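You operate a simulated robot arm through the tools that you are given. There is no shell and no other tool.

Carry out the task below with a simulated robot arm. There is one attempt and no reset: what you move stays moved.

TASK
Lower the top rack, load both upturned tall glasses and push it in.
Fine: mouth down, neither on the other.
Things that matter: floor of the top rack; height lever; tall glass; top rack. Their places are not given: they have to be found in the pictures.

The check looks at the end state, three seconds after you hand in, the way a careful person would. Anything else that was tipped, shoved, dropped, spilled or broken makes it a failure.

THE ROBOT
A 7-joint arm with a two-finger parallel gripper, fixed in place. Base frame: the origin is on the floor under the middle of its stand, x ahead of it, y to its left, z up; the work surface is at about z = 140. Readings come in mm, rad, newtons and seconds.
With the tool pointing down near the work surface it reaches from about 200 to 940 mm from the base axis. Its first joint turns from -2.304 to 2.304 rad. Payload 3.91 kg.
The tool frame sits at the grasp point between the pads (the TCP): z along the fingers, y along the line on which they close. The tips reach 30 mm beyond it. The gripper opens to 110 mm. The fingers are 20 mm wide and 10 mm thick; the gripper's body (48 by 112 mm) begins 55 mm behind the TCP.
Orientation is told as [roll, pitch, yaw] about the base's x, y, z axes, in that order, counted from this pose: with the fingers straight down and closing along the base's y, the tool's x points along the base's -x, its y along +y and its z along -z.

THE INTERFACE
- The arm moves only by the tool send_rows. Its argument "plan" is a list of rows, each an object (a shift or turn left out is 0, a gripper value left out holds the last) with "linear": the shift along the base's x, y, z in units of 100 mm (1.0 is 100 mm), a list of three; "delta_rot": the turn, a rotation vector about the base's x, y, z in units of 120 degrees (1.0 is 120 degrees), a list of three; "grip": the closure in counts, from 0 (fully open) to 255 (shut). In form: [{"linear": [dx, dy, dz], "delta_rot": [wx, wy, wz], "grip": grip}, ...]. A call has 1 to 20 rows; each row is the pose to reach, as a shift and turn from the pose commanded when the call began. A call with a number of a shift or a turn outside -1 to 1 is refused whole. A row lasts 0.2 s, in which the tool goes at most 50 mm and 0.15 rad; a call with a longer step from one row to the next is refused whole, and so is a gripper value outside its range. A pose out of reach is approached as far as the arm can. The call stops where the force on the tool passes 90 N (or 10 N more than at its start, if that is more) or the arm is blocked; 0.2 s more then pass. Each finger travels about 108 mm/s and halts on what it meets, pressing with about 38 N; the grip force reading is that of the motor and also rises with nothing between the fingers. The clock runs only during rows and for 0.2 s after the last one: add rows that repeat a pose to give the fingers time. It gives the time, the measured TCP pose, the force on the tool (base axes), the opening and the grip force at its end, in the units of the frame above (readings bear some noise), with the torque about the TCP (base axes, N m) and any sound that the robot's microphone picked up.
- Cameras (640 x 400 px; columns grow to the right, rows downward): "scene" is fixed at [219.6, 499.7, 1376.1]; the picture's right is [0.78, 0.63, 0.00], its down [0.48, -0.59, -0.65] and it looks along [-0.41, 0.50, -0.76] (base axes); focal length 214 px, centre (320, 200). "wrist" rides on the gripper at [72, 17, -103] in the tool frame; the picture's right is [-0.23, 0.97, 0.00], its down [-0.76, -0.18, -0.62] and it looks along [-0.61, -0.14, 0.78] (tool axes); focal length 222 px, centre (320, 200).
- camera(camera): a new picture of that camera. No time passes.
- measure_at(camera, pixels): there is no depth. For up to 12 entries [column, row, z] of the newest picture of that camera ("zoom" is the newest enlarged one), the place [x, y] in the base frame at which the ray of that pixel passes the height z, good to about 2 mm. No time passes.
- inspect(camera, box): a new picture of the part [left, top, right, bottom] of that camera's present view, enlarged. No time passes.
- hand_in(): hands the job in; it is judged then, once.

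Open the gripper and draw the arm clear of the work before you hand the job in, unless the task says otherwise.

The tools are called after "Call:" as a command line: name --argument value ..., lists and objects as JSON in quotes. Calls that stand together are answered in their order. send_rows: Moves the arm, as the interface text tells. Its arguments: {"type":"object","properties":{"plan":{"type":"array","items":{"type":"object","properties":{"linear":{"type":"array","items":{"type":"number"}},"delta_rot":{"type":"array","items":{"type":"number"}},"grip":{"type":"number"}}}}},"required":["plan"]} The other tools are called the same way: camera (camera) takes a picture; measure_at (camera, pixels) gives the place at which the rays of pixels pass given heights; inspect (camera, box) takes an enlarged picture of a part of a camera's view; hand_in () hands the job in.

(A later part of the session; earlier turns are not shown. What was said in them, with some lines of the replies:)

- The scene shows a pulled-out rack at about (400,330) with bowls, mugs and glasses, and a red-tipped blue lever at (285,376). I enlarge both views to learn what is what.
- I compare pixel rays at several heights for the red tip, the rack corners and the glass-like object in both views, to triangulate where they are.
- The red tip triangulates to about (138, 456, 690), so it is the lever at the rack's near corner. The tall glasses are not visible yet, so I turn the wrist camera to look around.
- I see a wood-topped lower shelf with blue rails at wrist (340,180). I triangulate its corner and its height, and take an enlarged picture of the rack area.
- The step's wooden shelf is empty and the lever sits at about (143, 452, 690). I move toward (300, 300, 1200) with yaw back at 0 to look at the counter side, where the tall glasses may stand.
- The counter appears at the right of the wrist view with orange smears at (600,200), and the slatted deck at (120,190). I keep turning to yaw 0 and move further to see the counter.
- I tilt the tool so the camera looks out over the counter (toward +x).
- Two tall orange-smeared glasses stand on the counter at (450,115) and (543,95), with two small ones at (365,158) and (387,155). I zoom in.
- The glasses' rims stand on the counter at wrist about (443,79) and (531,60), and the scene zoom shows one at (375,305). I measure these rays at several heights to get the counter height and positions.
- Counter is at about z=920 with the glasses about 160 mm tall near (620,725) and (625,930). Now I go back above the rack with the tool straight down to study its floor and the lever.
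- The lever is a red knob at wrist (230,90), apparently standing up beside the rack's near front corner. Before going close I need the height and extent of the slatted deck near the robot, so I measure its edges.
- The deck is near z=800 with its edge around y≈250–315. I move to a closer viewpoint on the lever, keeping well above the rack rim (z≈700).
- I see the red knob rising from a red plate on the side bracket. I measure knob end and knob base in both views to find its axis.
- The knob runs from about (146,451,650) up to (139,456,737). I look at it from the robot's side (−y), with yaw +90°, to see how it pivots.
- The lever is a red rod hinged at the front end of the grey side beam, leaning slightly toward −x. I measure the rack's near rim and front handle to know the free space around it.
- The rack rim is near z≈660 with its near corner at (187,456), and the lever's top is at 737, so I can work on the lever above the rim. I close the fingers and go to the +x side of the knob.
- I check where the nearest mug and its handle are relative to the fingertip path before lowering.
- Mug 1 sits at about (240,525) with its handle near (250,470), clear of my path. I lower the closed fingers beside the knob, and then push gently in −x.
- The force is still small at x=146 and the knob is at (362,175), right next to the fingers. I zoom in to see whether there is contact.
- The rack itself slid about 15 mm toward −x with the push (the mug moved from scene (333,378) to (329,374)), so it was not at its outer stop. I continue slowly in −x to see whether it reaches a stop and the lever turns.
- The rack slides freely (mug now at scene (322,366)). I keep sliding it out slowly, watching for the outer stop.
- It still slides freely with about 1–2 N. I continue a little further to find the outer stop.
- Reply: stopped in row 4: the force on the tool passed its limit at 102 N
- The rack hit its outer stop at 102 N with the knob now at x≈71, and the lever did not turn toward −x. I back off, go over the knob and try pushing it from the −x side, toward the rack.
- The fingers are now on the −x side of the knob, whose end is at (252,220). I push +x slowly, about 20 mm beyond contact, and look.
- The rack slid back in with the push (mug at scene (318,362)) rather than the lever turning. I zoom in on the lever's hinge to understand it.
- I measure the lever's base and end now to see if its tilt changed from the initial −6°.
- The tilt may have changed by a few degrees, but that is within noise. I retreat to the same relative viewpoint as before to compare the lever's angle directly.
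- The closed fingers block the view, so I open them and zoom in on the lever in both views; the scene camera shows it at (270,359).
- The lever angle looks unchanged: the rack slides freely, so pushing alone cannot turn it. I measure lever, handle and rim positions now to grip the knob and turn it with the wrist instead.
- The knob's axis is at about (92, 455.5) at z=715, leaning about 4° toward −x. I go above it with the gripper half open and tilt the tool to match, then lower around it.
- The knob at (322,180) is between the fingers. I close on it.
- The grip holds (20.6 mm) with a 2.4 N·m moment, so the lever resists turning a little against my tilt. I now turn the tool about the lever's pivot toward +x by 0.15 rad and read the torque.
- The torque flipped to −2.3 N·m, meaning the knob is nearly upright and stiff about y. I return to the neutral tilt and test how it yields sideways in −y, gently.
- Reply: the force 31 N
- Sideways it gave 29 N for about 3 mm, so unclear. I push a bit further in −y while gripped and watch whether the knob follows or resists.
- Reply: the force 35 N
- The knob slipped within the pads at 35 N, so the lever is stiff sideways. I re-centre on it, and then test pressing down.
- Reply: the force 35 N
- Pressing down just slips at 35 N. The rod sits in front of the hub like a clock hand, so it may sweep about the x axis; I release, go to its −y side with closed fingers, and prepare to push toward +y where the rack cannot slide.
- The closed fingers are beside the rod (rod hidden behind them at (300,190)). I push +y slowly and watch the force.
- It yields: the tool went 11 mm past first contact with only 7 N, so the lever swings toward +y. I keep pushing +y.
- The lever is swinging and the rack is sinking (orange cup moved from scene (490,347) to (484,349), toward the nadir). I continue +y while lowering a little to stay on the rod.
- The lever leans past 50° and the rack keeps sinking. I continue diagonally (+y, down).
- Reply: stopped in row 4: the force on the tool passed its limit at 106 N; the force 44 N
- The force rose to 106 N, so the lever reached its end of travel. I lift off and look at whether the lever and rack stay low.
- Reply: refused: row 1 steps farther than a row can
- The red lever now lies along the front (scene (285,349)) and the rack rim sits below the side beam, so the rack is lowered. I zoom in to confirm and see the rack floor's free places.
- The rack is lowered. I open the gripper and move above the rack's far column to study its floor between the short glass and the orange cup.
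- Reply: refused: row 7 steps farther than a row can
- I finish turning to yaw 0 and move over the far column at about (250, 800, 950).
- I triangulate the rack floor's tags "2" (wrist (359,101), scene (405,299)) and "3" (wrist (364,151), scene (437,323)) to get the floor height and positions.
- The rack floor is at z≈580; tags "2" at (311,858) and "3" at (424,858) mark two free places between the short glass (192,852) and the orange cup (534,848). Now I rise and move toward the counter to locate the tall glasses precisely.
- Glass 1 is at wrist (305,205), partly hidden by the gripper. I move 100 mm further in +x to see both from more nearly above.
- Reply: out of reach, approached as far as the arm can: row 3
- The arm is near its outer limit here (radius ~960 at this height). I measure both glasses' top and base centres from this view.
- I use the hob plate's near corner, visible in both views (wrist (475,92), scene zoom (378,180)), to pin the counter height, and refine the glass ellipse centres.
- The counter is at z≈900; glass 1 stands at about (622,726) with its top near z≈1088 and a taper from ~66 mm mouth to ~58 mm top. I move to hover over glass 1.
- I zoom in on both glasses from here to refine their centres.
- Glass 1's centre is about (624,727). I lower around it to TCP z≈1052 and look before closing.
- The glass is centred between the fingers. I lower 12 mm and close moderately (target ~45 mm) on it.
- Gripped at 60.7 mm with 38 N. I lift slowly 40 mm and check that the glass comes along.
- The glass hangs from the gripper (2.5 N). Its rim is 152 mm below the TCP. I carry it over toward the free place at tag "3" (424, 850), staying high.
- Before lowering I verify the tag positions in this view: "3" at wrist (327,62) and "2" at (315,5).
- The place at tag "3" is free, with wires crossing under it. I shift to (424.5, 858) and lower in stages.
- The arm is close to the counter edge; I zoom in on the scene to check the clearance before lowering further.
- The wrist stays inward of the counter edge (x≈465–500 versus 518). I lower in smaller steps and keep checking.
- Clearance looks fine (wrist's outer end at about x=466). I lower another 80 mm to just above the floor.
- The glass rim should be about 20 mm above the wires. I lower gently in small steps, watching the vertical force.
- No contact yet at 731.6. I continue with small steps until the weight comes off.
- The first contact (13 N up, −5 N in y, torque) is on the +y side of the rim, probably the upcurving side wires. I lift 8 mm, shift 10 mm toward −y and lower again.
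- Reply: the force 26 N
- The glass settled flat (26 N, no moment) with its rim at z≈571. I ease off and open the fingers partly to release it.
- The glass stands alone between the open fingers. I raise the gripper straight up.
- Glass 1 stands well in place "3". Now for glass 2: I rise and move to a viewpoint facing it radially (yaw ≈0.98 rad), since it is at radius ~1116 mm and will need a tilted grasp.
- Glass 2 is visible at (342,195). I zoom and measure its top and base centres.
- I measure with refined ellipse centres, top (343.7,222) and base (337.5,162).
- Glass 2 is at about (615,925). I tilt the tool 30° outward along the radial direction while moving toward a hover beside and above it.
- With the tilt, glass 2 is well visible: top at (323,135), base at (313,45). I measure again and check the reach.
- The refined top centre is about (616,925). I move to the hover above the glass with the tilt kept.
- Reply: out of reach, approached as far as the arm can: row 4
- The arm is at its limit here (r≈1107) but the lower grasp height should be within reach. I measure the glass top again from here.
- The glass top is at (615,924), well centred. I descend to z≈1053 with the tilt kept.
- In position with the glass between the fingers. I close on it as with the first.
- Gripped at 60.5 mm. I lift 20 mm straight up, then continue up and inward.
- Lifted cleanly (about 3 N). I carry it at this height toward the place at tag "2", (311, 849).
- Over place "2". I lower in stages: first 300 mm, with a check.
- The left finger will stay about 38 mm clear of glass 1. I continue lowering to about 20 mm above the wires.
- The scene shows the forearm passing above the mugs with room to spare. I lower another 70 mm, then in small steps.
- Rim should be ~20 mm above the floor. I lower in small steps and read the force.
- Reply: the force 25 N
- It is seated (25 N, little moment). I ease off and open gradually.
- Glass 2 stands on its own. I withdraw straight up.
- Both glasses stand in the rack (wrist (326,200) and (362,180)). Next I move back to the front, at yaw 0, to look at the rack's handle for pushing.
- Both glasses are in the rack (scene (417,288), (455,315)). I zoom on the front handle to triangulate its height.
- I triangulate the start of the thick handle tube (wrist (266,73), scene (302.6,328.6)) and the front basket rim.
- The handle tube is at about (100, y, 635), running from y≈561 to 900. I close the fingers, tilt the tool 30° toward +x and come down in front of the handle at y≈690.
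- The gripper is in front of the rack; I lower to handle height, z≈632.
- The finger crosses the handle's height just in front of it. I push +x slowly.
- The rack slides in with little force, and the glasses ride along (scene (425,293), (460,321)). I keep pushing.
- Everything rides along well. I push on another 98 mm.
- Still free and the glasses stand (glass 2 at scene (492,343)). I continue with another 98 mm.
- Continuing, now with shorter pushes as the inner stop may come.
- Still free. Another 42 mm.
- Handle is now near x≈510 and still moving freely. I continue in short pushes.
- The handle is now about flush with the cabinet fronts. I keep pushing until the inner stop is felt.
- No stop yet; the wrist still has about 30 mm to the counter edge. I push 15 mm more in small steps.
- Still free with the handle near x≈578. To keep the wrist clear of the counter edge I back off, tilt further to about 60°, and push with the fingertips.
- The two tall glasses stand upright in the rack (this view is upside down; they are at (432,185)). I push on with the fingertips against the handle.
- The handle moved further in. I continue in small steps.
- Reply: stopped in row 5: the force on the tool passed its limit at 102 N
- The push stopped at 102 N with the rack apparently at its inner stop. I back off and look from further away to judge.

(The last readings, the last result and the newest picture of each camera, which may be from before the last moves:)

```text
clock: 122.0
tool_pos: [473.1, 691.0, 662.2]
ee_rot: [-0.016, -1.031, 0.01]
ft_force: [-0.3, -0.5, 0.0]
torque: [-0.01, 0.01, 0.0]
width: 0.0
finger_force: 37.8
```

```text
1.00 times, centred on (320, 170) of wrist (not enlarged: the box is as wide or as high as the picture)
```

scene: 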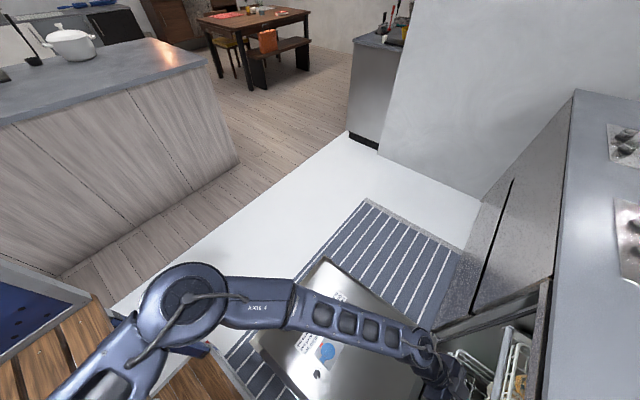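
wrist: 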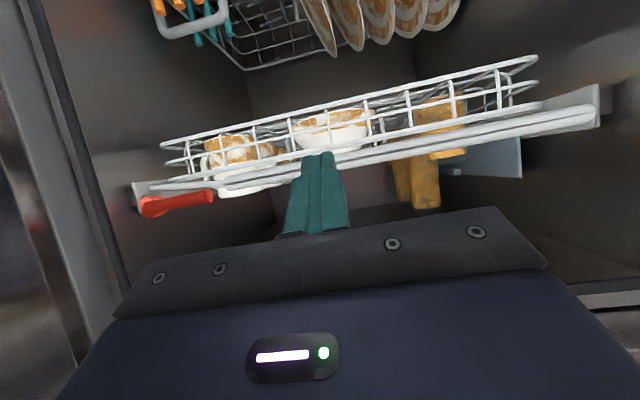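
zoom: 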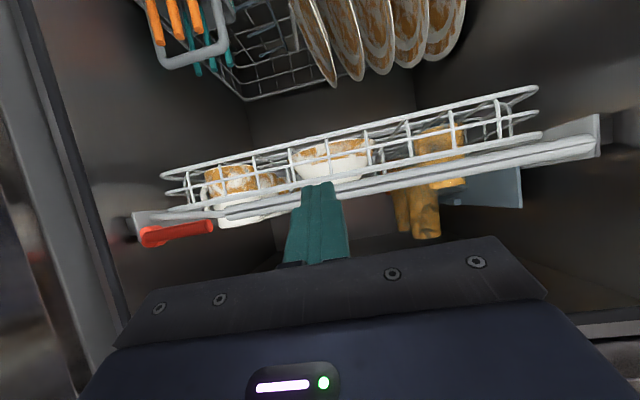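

I measure the handle's present position in both views to see how deep the rack is.

Call:
measure_at --camera "wrist" --pixels '[[230, 188, 635], [590, 115, 635], [145, 205, 640], [138, 190, 640]]'

Call:
inspect --camera "scene" --box '[430, 290, 560, 400]'

Call:
inspect --camera "wrist" --box '[360, 60, 640, 240]'

```text
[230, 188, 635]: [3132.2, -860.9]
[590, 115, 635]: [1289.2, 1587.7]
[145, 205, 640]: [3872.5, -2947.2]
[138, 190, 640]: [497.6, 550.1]
```

```text
3.64 times, centred on (495, 345) of scene
```

zoom: 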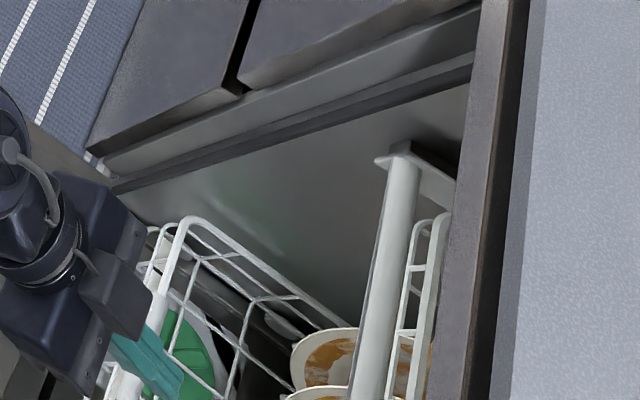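

```text
2.22 times, centred on (500, 150) of wrist
```

zoom: 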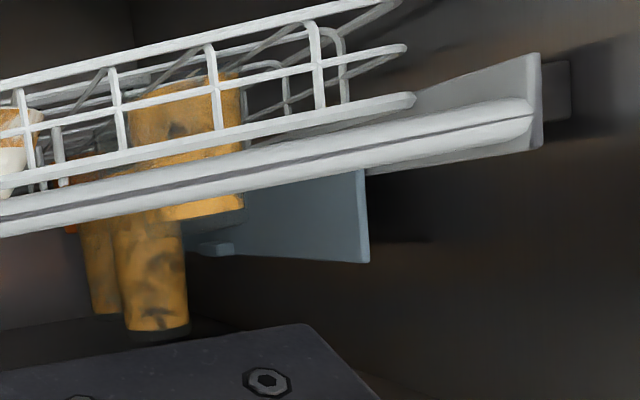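

Both tall glasses stand mouth down in the rack. I measure the handle's far end in the scene view.

Call:
camera --camera "scene"

Call:
measure_at --camera "scene" --pixels '[[517, 334, 635], [508, 370, 635], [468, 342, 860], [548, 300, 900], [545, 330, 900], [540, 330, 860]]'

```text
taken
```

scene: 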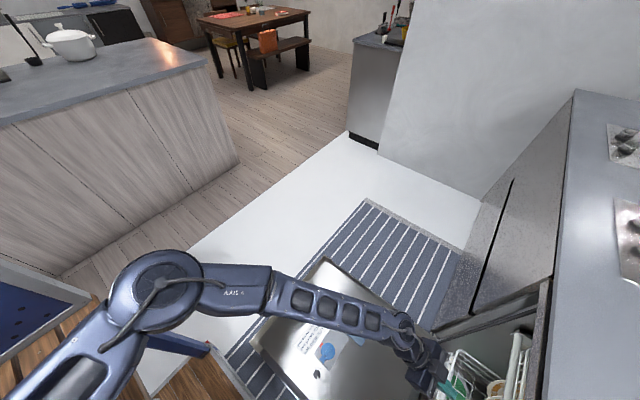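

```text
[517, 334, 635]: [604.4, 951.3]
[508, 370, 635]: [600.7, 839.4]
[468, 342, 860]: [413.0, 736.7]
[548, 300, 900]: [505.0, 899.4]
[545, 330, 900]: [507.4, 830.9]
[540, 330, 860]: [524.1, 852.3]
```

The handle is at x≈602, 80 mm inside the cabinet front. To verify it is truly at its inner stop, I push once more with the fingertip face squarely on the handle, at z≈661.

Call:
send_rows --plan '[{"linear": [0.15, 0, 0]}, {"linear": [0.3, 0, 0]}, {"linear": [0.45, 0, 0]}, {"linear": [0.6, 0, 0]}, {"linear": [0.72, 0, 0]}, {"linear": [0.82, 0, 0]}, {"linear": [0.88, 0, 0]}]'

Call:
send_rows --plan '[{"linear": [0.03, 0, 0]}, {"linear": [0.06, 0, 0]}, {"linear": [0.09, 0, 0]}, {"linear": [0.12, 0, 0]}]'

Call:
camera --camera "wrist"

Call:
inspect --camera "scene" --box '[430, 290, 560, 400]'

```text
clock: 123.6
tool_pos: [561.1, 691.1, 661.7]
ee_rot: [-0.016, -1.033, 0.012]
ft_force: [0.0, -0.6, -0.4]
torque: [0.02, 0.03, -0.03]
width: 0.0
finger_force: 37.6
```

```text
clock: 124.6
tool_pos: [568.7, 691.8, 662.4]
ee_rot: [-0.015, -1.032, 0.011]
ft_force: [-74.0, -31.6, 20.7]
torque: [-0.34, 0.34, -0.66]
width: 0.2
finger_force: 37.2
```

```text
taken
```

wrist: 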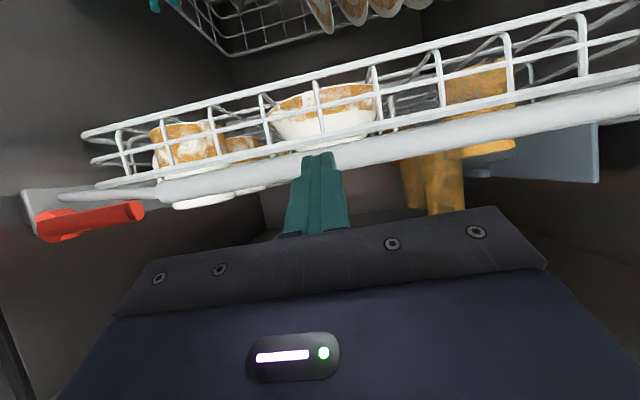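

```text
3.64 times, centred on (495, 345) of scene
```

zoom: 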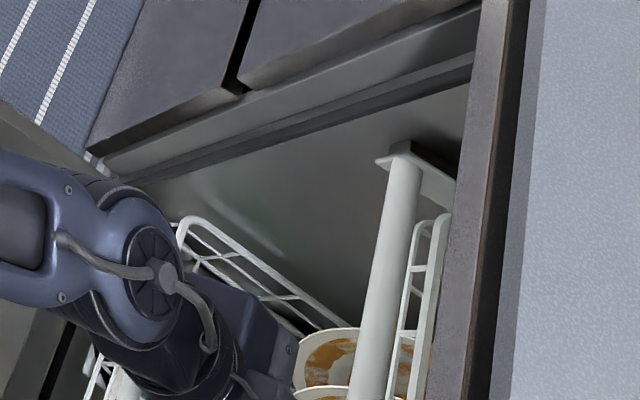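

74 N against it with no movement: the rack is fully in. I back off straight out, then check the rack once more.

Call:
send_rows --plan '[{"linear": [-0.1, 0, 0]}, {"linear": [-0.3, 0, 0]}, {"linear": [-0.6, 0, 0]}, {"linear": [-1.0, 0, 0]}]'

Call:
send_rows --plan '[{"linear": [-0.4, 0, 0]}, {"linear": [-0.8, 0, 0]}, {"linear": [-1.0, 0, 0.1]}]'

Call:
camera --camera "wrist"

Call:
camera --camera "scene"

```text
clock: 125.6
tool_pos: [474.1, 688.7, 661.0]
ee_rot: [-0.015, -1.034, 0.009]
ft_force: [0.1, 0.1, 0.2]
torque: [-0.02, 0.06, -0.02]
width: 0.0
finger_force: 37.0
```

```text
clock: 126.4
tool_pos: [372.6, 690.9, 672.0]
ee_rot: [-0.016, -1.032, 0.011]
ft_force: [0.1, 0.2, 0.5]
torque: [-0.03, 0.05, -0.02]
width: 0.2
finger_force: 37.7
```

```text
taken
```

wrist: 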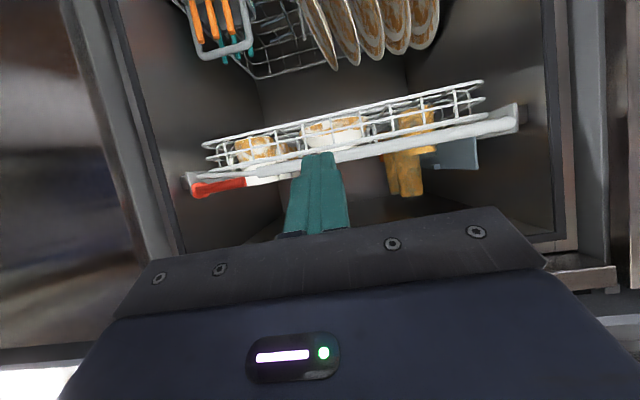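

```text
taken
```

scene: 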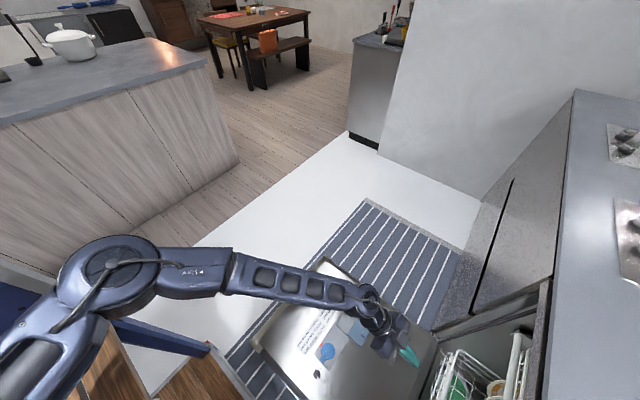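

The rack stays in. I open the gripper and take a closer look at the glasses inside.

Call:
send_rows --plan '[{"linear": [-0.1, 0, 0], "grip": 60}, {"linear": [-0.2, 0, 0], "grip": 0}, {"linear": [-0.3, 0, 0], "grip": 0}, {"linear": [-0.4, 0, 0], "grip": 0}]'

Call:
inspect --camera "wrist" --box '[180, 40, 540, 240]'

Call:
inspect --camera "wrist" --box '[340, 80, 480, 210]'

```text
clock: 127.4
tool_pos: [331.8, 689.4, 670.3]
ee_rot: [-0.016, -1.032, 0.012]
ft_force: [-0.5, 0.4, 0.7]
torque: [0.0, -0.03, 0.0]
width: 110.2
finger_force: 0.1
```

```text
1.78 times, centred on (360, 140) of wrist
```

zoom: 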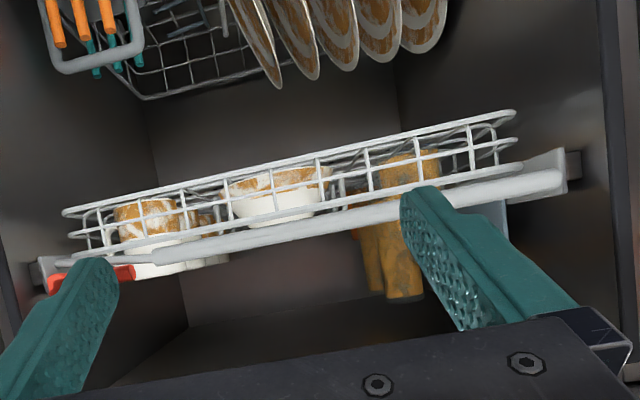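

```text
3.08 times, centred on (410, 145) of wrist
```

zoom: 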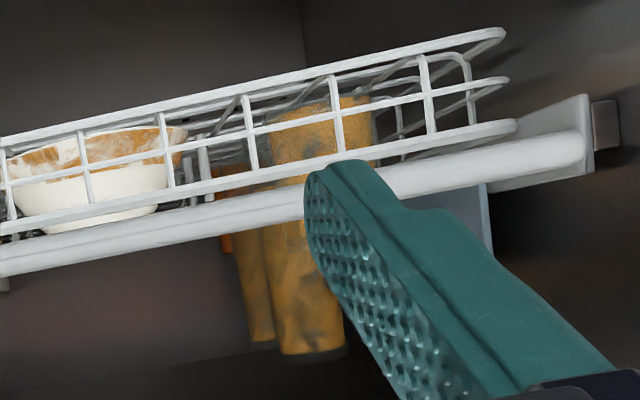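

Both glasses stand upright and separate. I draw the arm back and up, away from the dishwasher, undoing the tilt.

Call:
send_rows --plan '[{"linear": [-0.3, 0, 0.1]}, {"linear": [-0.6, 0, 0.3]}, {"linear": [-0.9, 0, 0.6], "delta_rot": [0, 0.06, 0]}, {"linear": [-1.0, 0, 1.0], "delta_rot": [0, 0.12, 0]}]'

Call:
send_rows --plan '[{"linear": [-0.3, 0, 0.3], "delta_rot": [0, 0.06, 0]}, {"linear": [-0.5, 0, 0.6], "delta_rot": [0, 0.12, 0]}, {"linear": [-0.7, 0, 0.9], "delta_rot": [0, 0.18, 0]}, {"linear": [-0.9, 0, 1.0], "delta_rot": [0, 0.24, 0]}]'

Call:
send_rows --plan '[{"linear": [-0.2, 0, 0.35], "delta_rot": [0, 0.06, 0]}, {"linear": [-0.4, 0, 0.7], "delta_rot": [0, 0.12, 0]}, {"linear": [-0.6, 0, 1.0], "delta_rot": [0, 0.13, 0]}, {"linear": [-0.9, 0.1, 1.0], "delta_rot": [0, 0.13, 0]}]'

Call:
camera --camera "wrist"

Call:
camera --camera "scene"

```text
clock: 128.4
tool_pos: [231.2, 692.0, 770.7]
ee_rot: [-0.015, -0.782, 0.009]
ft_force: [0.0, 0.2, 0.0]
torque: [0.03, -0.04, 0.01]
width: 110.0
finger_force: 0.0
```

```text
clock: 129.4
tool_pos: [142.0, 690.7, 871.9]
ee_rot: [-0.01, -0.279, 0.004]
ft_force: [-0.2, -0.1, 0.3]
torque: [0.02, -0.05, 0.01]
width: 110.2
finger_force: 0.1
```

```text
clock: 130.4
tool_pos: [51.1, 700.1, 972.9]
ee_rot: [-0.008, -0.007, 0.005]
ft_force: [-0.4, -0.5, -0.2]
torque: [0.0, 0.04, 0.0]
width: 109.9
finger_force: 0.0
```

```text
taken
```

wrist: 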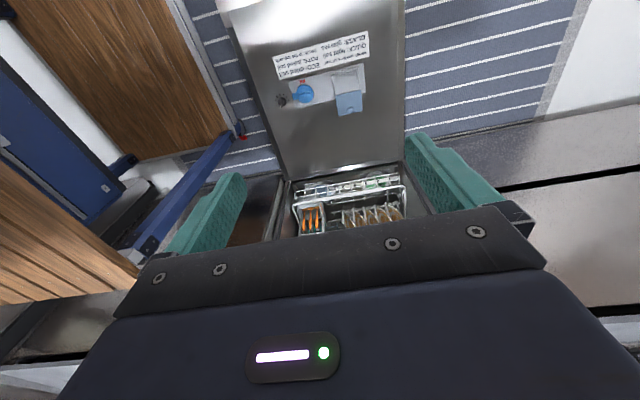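

```text
taken
```

scene: 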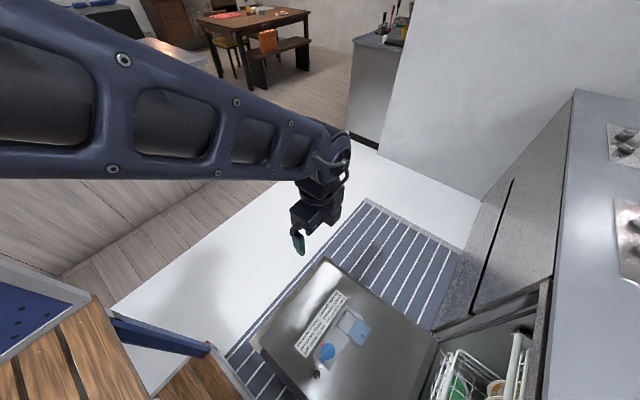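

The rack is in (handle still at scene (517,335)), the gripper is open and the arm is clear of the dishwasher. I hand the job in.

Call:
hand_in

```text
The job is handed in.
```

The top rack is lowered, both tall glasses are in it mouth down, and the rack is pushed fully in. I have handed the job in; no verdict has come back yet.

- **Rack height:** the red lever swings sideways along the front of the rack, toward +y, not forward or back. I pushed it over until it stopped, and the rack came down and stayed down.
- **Glasses:** they stand separately in the two free places on the far side, tags "2" and "3", about 113 mm apart. Both were still upright in the last close picture, after the rack was in.
- **Push in:** the last push met 74 N with no movement, so the rack is at its inner stop. The handle sits about 80 mm inside the cabinet front.
- **Contact along the way:** while finding how the lever worked, I slid the loaded rack about 70 mm outward until it hit its outer stop. The force limit cut the motion off three times, at about 102–106 N: at the outer stop, at the end of the lever's travel and at the inner stop. In the pictures I took afterwards, no other item looked tipped or moved out of place.

The dishwasher door is still open, as I found it. The gripper is open and the arm is clear of the dishwasher.
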